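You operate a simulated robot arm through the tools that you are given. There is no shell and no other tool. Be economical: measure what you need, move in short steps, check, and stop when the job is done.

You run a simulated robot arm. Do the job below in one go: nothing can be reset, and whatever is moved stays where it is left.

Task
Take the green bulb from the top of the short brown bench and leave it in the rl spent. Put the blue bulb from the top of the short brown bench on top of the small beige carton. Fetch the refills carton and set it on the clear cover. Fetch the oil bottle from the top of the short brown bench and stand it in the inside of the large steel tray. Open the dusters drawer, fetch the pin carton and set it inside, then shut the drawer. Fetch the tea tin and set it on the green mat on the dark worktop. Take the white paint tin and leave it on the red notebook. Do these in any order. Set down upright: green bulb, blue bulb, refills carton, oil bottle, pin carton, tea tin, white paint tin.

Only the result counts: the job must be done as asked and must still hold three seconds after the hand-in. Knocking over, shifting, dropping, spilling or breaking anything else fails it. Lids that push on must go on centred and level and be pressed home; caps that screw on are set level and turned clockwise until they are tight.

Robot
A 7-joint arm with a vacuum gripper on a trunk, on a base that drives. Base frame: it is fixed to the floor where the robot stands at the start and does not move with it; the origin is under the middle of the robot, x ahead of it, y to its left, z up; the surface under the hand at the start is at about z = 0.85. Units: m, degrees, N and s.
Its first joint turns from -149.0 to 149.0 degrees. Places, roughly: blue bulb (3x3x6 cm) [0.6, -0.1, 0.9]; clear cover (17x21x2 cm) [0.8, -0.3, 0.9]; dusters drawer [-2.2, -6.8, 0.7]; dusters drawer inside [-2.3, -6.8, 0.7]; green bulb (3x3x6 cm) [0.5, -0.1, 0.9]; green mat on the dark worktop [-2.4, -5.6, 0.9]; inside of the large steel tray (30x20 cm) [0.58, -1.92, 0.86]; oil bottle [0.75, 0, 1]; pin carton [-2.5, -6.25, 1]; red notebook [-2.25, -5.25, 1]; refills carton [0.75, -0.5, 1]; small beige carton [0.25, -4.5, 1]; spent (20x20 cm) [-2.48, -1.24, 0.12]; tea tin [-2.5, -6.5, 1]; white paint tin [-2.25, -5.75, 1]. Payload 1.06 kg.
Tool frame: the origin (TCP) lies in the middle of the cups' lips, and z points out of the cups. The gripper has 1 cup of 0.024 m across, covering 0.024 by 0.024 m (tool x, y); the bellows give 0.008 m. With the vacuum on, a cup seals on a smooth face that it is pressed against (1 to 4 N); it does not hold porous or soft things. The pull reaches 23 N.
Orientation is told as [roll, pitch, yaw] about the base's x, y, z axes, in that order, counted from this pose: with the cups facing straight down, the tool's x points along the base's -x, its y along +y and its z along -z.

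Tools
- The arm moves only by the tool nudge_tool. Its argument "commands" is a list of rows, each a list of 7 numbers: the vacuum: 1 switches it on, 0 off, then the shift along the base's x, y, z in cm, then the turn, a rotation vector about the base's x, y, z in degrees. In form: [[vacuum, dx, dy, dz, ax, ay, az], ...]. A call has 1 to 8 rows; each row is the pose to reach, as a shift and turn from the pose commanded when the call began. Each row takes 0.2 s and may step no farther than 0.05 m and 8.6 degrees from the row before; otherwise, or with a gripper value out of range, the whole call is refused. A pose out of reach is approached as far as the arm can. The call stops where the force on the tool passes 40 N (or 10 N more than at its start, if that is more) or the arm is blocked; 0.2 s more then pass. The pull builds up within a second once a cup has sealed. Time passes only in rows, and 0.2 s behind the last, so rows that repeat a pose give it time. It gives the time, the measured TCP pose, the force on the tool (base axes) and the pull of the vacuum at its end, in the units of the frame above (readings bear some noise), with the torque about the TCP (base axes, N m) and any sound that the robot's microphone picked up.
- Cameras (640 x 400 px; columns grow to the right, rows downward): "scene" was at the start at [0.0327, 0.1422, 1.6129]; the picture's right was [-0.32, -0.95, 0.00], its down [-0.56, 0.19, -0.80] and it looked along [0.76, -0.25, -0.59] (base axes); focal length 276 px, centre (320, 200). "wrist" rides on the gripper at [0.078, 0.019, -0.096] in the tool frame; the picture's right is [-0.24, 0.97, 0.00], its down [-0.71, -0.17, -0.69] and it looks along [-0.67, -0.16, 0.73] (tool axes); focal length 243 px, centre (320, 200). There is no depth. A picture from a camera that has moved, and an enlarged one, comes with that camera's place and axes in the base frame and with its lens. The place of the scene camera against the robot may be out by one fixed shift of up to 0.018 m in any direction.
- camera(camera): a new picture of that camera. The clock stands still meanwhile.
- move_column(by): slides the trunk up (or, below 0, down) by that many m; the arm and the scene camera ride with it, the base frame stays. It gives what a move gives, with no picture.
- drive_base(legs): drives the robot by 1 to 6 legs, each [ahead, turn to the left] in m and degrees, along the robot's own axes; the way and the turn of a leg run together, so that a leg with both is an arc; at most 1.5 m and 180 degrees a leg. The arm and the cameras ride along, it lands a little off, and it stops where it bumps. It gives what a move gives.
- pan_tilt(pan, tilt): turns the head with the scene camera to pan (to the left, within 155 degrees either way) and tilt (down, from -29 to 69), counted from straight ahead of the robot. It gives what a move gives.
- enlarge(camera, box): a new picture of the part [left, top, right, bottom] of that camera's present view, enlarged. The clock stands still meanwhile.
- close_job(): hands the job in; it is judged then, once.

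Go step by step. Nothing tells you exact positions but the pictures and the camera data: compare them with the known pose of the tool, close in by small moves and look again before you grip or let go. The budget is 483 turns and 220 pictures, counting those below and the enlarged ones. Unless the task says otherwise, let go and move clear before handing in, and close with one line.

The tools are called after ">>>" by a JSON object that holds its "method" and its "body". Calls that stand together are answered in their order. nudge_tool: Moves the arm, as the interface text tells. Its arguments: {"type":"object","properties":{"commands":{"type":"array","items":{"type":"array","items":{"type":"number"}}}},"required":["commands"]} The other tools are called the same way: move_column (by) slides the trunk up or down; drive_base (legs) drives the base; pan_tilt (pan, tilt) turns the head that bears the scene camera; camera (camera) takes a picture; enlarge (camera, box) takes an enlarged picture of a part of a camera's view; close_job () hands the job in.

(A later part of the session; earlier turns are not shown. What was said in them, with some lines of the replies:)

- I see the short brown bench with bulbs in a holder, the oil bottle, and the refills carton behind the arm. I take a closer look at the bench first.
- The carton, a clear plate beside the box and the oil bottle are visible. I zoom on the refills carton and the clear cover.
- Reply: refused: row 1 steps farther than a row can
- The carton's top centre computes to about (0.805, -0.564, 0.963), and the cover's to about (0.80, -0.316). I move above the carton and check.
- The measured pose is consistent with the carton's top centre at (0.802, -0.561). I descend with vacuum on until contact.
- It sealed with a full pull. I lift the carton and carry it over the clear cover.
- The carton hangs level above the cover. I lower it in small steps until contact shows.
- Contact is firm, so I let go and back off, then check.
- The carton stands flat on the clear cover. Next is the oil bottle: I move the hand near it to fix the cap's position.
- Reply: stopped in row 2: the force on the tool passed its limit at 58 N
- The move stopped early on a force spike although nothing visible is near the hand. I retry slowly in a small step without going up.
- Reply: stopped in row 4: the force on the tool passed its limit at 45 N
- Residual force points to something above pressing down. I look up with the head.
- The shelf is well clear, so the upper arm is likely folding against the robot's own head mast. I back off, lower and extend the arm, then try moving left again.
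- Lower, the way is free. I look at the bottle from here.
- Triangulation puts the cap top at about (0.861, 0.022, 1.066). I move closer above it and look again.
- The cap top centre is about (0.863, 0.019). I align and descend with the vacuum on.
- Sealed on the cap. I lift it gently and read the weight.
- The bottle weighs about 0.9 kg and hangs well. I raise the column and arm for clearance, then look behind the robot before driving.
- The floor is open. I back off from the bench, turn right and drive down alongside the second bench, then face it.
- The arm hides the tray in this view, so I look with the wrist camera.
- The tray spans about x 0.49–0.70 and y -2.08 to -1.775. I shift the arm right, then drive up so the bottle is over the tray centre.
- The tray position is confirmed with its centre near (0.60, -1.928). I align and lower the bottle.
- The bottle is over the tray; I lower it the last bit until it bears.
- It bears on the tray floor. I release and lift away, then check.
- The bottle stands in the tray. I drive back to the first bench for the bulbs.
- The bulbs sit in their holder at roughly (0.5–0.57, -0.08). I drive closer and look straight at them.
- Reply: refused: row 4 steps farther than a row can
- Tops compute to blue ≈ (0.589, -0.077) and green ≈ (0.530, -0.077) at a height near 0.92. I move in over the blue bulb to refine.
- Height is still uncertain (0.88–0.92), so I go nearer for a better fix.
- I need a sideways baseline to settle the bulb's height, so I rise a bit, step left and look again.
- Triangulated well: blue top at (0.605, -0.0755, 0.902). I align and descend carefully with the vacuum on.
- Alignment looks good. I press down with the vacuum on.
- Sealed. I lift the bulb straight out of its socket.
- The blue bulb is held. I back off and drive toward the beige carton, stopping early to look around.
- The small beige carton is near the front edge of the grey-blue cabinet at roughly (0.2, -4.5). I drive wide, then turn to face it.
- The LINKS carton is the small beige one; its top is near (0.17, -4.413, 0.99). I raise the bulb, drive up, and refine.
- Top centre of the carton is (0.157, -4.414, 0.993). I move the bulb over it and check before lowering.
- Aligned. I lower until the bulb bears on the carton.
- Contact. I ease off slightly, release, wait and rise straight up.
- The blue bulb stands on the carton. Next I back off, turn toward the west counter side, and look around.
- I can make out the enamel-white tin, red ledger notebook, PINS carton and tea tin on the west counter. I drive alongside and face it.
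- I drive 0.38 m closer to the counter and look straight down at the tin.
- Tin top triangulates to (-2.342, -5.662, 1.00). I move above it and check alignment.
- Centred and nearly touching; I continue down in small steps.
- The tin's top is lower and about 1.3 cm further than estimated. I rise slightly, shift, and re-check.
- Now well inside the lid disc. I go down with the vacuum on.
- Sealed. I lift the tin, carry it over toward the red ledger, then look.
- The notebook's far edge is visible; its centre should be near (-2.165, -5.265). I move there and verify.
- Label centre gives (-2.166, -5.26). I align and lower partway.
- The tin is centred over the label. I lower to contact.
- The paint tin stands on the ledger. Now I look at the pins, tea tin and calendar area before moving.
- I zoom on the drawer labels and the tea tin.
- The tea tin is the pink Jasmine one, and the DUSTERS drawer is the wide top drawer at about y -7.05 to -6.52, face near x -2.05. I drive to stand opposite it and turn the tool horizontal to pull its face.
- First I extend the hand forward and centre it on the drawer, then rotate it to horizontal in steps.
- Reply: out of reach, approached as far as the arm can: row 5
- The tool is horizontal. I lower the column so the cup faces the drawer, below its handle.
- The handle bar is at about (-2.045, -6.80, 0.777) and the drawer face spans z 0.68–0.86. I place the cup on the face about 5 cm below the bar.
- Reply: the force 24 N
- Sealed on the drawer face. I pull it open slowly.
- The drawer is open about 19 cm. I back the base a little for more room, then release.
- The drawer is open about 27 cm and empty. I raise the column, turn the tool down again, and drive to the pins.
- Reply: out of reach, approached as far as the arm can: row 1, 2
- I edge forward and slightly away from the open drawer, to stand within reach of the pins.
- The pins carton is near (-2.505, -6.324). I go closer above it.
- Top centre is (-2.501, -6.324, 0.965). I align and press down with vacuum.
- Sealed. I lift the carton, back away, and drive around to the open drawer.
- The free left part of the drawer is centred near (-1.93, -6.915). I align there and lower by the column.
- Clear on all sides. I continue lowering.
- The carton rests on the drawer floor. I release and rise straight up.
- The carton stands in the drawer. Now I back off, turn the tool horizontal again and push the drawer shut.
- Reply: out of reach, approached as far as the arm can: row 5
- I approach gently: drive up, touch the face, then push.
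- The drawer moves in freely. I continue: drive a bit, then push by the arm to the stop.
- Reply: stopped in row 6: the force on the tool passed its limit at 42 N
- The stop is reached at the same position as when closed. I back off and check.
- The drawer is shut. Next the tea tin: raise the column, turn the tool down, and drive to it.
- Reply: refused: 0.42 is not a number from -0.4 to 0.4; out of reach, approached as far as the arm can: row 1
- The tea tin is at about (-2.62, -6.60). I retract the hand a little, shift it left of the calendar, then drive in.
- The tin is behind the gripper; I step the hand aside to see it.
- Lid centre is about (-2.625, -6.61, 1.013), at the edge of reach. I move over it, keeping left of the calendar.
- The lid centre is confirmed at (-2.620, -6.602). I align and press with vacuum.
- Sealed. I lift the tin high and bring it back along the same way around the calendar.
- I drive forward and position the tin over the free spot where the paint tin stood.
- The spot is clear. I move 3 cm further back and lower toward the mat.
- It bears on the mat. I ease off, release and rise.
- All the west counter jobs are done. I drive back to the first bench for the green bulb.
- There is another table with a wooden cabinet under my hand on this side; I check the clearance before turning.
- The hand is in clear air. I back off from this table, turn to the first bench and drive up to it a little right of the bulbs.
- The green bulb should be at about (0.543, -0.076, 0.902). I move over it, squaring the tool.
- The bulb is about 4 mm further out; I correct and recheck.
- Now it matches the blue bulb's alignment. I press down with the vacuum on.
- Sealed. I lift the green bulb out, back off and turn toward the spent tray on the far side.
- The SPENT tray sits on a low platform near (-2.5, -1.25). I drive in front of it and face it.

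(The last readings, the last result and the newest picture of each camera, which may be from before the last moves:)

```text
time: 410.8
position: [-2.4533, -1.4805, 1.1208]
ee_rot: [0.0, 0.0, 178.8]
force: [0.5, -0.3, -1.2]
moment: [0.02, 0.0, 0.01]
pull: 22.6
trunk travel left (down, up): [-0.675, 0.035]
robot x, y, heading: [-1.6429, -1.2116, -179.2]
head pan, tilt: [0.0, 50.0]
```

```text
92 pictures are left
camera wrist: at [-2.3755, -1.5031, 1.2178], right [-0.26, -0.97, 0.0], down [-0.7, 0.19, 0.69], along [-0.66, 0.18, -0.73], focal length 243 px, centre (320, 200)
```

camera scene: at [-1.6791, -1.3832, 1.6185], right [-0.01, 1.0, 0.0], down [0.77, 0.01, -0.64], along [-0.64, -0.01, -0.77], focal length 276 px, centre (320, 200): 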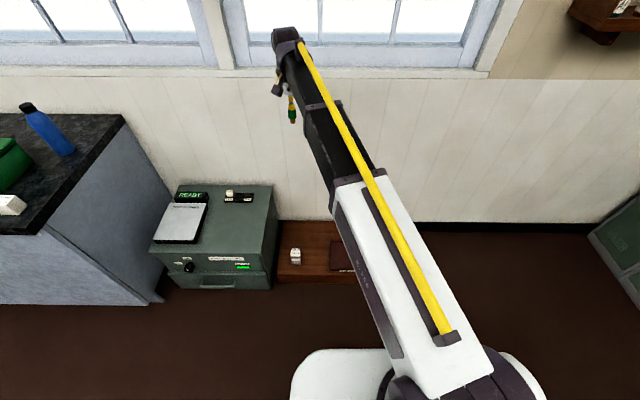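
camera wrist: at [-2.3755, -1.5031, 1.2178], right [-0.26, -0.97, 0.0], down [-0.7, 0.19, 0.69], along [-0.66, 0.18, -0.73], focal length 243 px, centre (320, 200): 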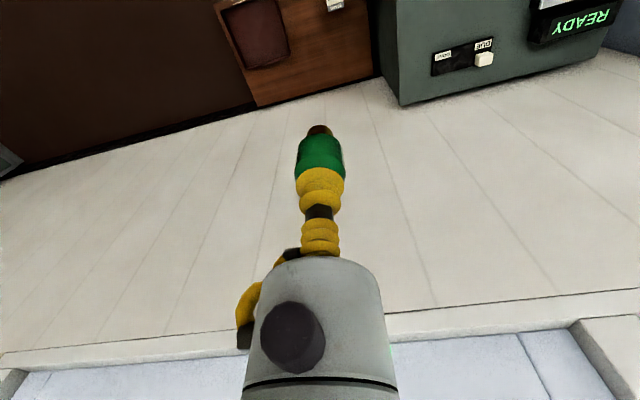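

Tray centre is about (-2.48, -1.25). I bring the hand over it, then lower the column.

>>> {"method": "nudge_tool", "body": {"commands": [[1, 0, 4, 0, 0, 0, 0], [1, 0, 8, 0, 0, 0, 0], [1, 0, 12, 0, 0, 0, 0], [1, -1, 16, 0, 0, 0, 0], [1, -2, 20, 0, 0, 0, 0], [1, -2.7, 23, 0, 0, 0, 0], [1, -2.7, 23, 0, 0, 0, 0]]}}

>>> {"method": "move_column", "body": {"by": -0.4}}

>>> {"method": "move_column", "body": {"by": -0.25}}

>>> {"method": "camera", "body": {"camera": "wrist"}}

>>> {"method": "camera", "body": {"camera": "scene"}}

```text
time: 412.4
position: [-2.4801, -1.2497, 1.1212]
ee_rot: [0.0, 0.0, 178.8]
force: [0.4, -0.1, -0.3]
moment: [-0.01, -0.01, 0.0]
pull: 22.7
trunk travel left (down, up): [-0.675, 0.035]
robot x, y, heading: [-1.6444, -1.2134, -179.2]
head pan, tilt: [0.0, 50.0]
```

```text
time: 416.2
position: [-2.4788, -1.2515, 0.7214]
ee_rot: [0.1, 0.0, 178.8]
force: [-0.6, 0.4, 0.3]
moment: [0.01, -0.04, -0.01]
pull: 22.2
trunk travel left (down, up): [-0.275, 0.435]
robot x, y, heading: [-1.6442, -1.2082, -179.3]
head pan, tilt: [0.0, 50.0]
```

```text
time: 418.8
position: [-2.4797, -1.2523, 0.4725]
ee_rot: [-0.1, 0.0, 178.8]
force: [0.5, 0.2, -0.2]
moment: [0.02, -0.03, 0.03]
pull: 23.0
trunk travel left (down, up): [-0.025, 0.685]
robot x, y, heading: [-1.6433, -1.2146, -179.1]
head pan, tilt: [0.0, 50.0]
```

```text
91 pictures are left
camera wrist: at [-2.4022, -1.2718, 0.5669], right [-0.26, -0.97, 0.0], down [-0.7, 0.19, 0.69], along [-0.66, 0.18, -0.73], focal length 243 px, centre (320, 200)
```

wrist: 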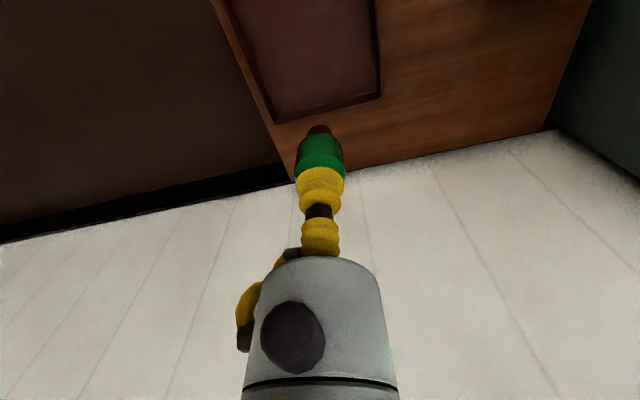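

```text
90 pictures are left
camera scene: at [-1.6791, -1.3833, 0.9685], right [-0.01, 1.0, 0.0], down [0.77, 0.01, -0.64], along [-0.64, -0.01, -0.77], focal length 276 px, centre (320, 200)
```

scene: 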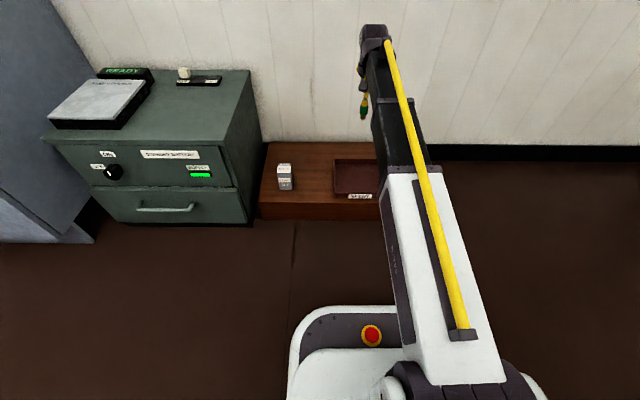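

The tray spans y -1.33 to -1.14 with its back at x -2.58; my target (-2.485, -1.238) is its middle. I lower with the arm.

>>> {"method": "nudge_tool", "body": {"commands": [[1, 0, 1.3, -4, 0, 0, 0], [1, 0, 1.3, -8, 0, 0, 0], [1, 0, 1.3, -12, 0, 0, 0], [1, 0, 1.3, -16, 0, 0, 0], [1, 0, 1.3, -20, 0, 0, 0], [1, 0, 1.3, -24, 0, 0, 0], [1, 0, 1.3, -24, 0, 0, 0]]}}

>>> {"method": "camera", "body": {"camera": "wrist"}}

>>> {"method": "camera", "body": {"camera": "scene"}}

```text
time: 420.4
position: [-2.4825, -1.2389, 0.2308]
ee_rot: [0.0, -0.1, 178.9]
force: [0.0, 0.0, -1.0]
moment: [0.0, 0.02, 0.01]
pull: 23.6
trunk travel left (down, up): [-0.025, 0.685]
robot x, y, heading: [-1.6421, -1.2107, -179.2]
head pan, tilt: [0.0, 50.0]
```

```text
89 pictures are left
camera wrist: at [-2.4042, -1.26, 0.3249], right [-0.26, -0.97, 0.0], down [-0.7, 0.19, 0.69], along [-0.66, 0.18, -0.73], focal length 243 px, centre (320, 200)
```

wrist: 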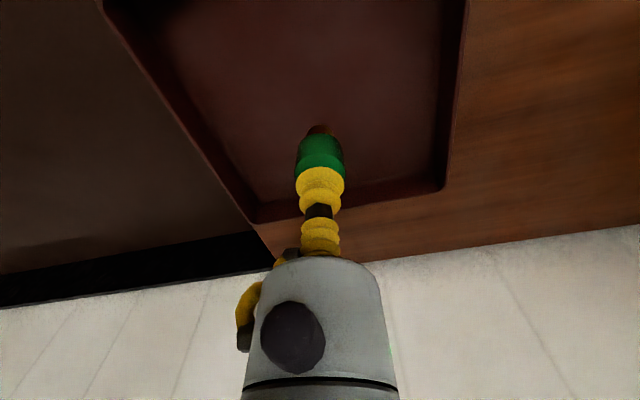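

```text
88 pictures are left
camera scene: at [-1.6791, -1.3833, 0.9684], right [-0.01, 1.0, 0.0], down [0.77, 0.01, -0.64], along [-0.64, -0.01, -0.77], focal length 276 px, centre (320, 200)
```

scene: 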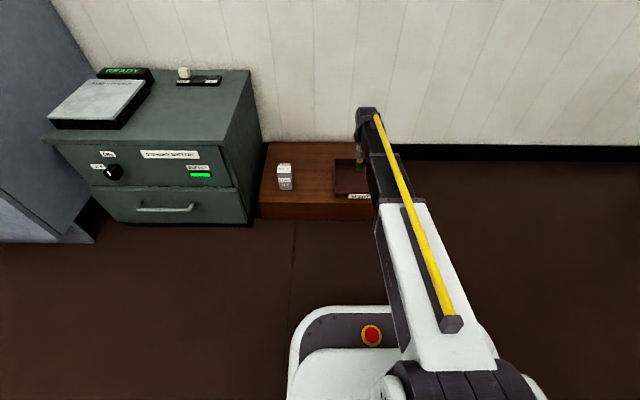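

Well inside the tray. I creep down to contact.

>>> {"method": "nudge_tool", "body": {"commands": [[1, 0, 0, -1.5, 0, 0, 0], [1, 0, 0, -3, 0, 0, 0], [1, 0, 0, -4, 0, 0, 0], [1, 0, 0, -4.5, 0, 0, 0], [1, 0, 0, -4.5, 0, 0, 0]]}}

>>> {"method": "enlarge", "body": {"camera": "wrist", "box": [220, 70, 420, 220]}}

```text
time: 421.6
position: [-2.481, -1.239, 0.1864]
ee_rot: [-0.1, 0.0, 178.8]
force: [0.1, 0.2, 0.1]
moment: [-0.01, 0.1, -0.02]
pull: 22.7
trunk travel left (down, up): [-0.025, 0.685]
robot x, y, heading: [-1.6453, -1.2123, -179.2]
head pan, tilt: [0.0, 50.0]
```

```text
2.67 times, centred on (320, 145) of wrist
camera zoom: at [-2.403, -1.2592, 0.2814], right [-0.26, -0.97, 0.0], down [-0.7, 0.19, 0.69], along [-0.66, 0.18, -0.73], focal length 647 px, centre (320, 347)
```

zoom: 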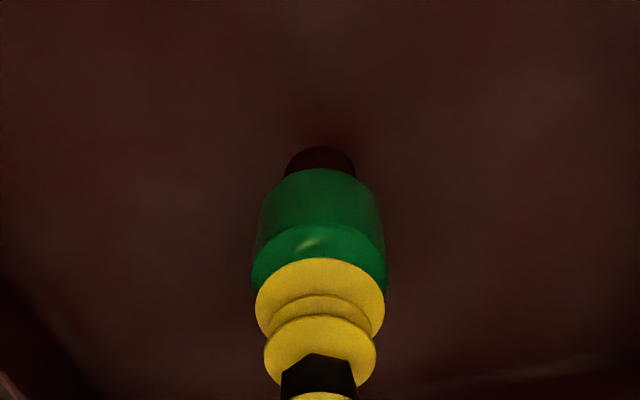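

>>> {"method": "nudge_tool", "body": {"commands": [[1, 0, 0, -0.5, 0, 0, 0], [1, 0, 0, -0.9, 0, 0, 0], [1, 0, 0, -0.9, 0, 0, 0]]}}

```text
time: 422.4
position: [-2.4789, -1.2385, 0.1789]
ee_rot: [-0.1, -0.1, 178.8]
force: [0.0, 0.2, 9.7]
moment: [0.06, -0.01, 0.01]
pull: 23.1
trunk travel left (down, up): [-0.025, 0.685]
robot x, y, heading: [-1.6455, -1.208, -179.6]
head pan, tilt: [0.0, 50.0]
```

Contact. I ease off a hair, release and rise.

>>> {"method": "nudge_tool", "body": {"commands": [[1, 0, 0, 0.1, 0, 0, 0], [0, 0, 0, 0.1, 0, 0, 0], [0, 0, 0, 0.1, 0, 0, 0], [0, 0, 0, 0.2, 0, 0, 0], [0, 0, 0, 1, 0, 0, 0], [0, 0, 0, 4, 0, 0, 0], [0, 0, 0, 8, 0, 0, 0], [0, 0, 0, 12, 0, 0, 0]]}}

>>> {"method": "camera", "body": {"camera": "wrist"}}

```text
time: 424.2
position: [-2.4801, -1.238, 0.2953]
ee_rot: [0.0, 0.0, 178.8]
force: [0.2, -0.1, 1.1]
moment: [-0.01, -0.01, -0.01]
pull: 0.1
trunk travel left (down, up): [-0.025, 0.685]
robot x, y, heading: [-1.6423, -1.2113, -179.1]
head pan, tilt: [0.0, 50.0]
```

```text
86 pictures are left
camera wrist: at [-2.4027, -1.2584, 0.3914], right [-0.26, -0.97, 0.0], down [-0.7, 0.19, 0.68], along [-0.66, 0.18, -0.73], focal length 243 px, centre (320, 200)
```

wrist: 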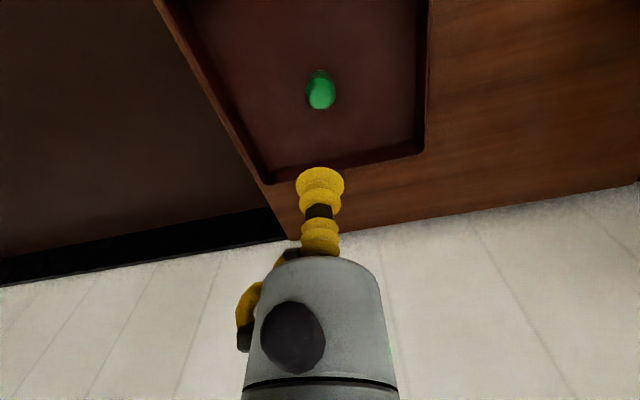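

The green bulb stands in the spent tray. I move the hand clear before handing in.

>>> {"method": "move_column", "body": {"by": 0.4}}

>>> {"method": "drive_base", "body": {"legs": [[-0.3, 0]]}}

>>> {"method": "pan_tilt", "body": {"pan": 20, "tilt": 45}}

>>> {"method": "camera", "body": {"camera": "scene"}}

```text
time: 428.0
position: [-2.4814, -1.2383, 0.6961]
ee_rot: [0.0, 0.0, 178.8]
force: [-0.2, 0.5, -0.6]
moment: [-0.03, 0.01, 0.03]
pull: 0.1
trunk travel left (down, up): [-0.425, 0.285]
robot x, y, heading: [-1.6449, -1.211, -179.2]
head pan, tilt: [0.0, 50.0]
```

```text
time: 430.0
position: [-2.1853, -1.2281, 0.6956]
ee_rot: [0.0, 0.0, 178.4]
force: [-0.3, 0.6, -0.8]
moment: [-0.03, 0.0, 0.0]
pull: 0.3
trunk travel left (down, up): [-0.425, 0.285]
robot x, y, heading: [-1.3533, -1.2114, -179.6]
head pan, tilt: [0.0, 50.0]
```

```text
time: 430.9
position: [-2.186, -1.2289, 0.6963]
ee_rot: [0.0, 0.0, 178.4]
force: [0.3, -0.2, -0.1]
moment: [0.01, -0.05, 0.0]
pull: 0.1
trunk travel left (down, up): [-0.425, 0.285]
robot x, y, heading: [-1.3515, -1.21, -179.3]
head pan, tilt: [20.0, 45.0]
```

```text
85 pictures are left
camera scene: at [-1.385, -1.4077, 1.3753], right [-0.35, 0.94, 0.0], down [0.66, 0.25, -0.71], along [-0.66, -0.25, -0.71], focal length 276 px, centre (320, 200)
```

scene: 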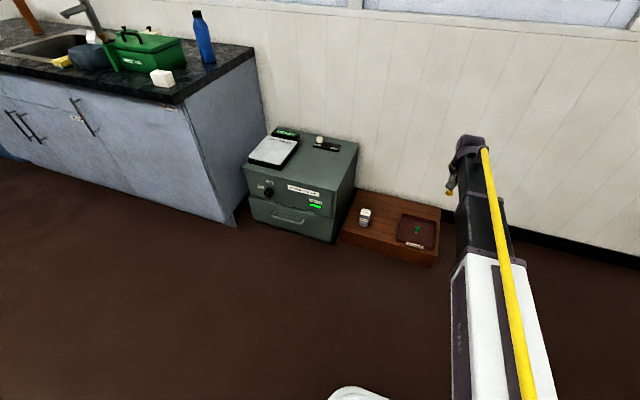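

The green bulb stands in the spent tray, all seven items are placed and the hand is clear, so I hand in.

>>> {"method": "close_job", "body": {}}

```text
The job is handed in.
```

I placed all seven items upright where you asked, shut the dusters drawer on the pin carton, and handed the job in with the hand clear. I checked each item by picture when I let go of it. After pushing the drawer shut I couldn't see the pin carton again.
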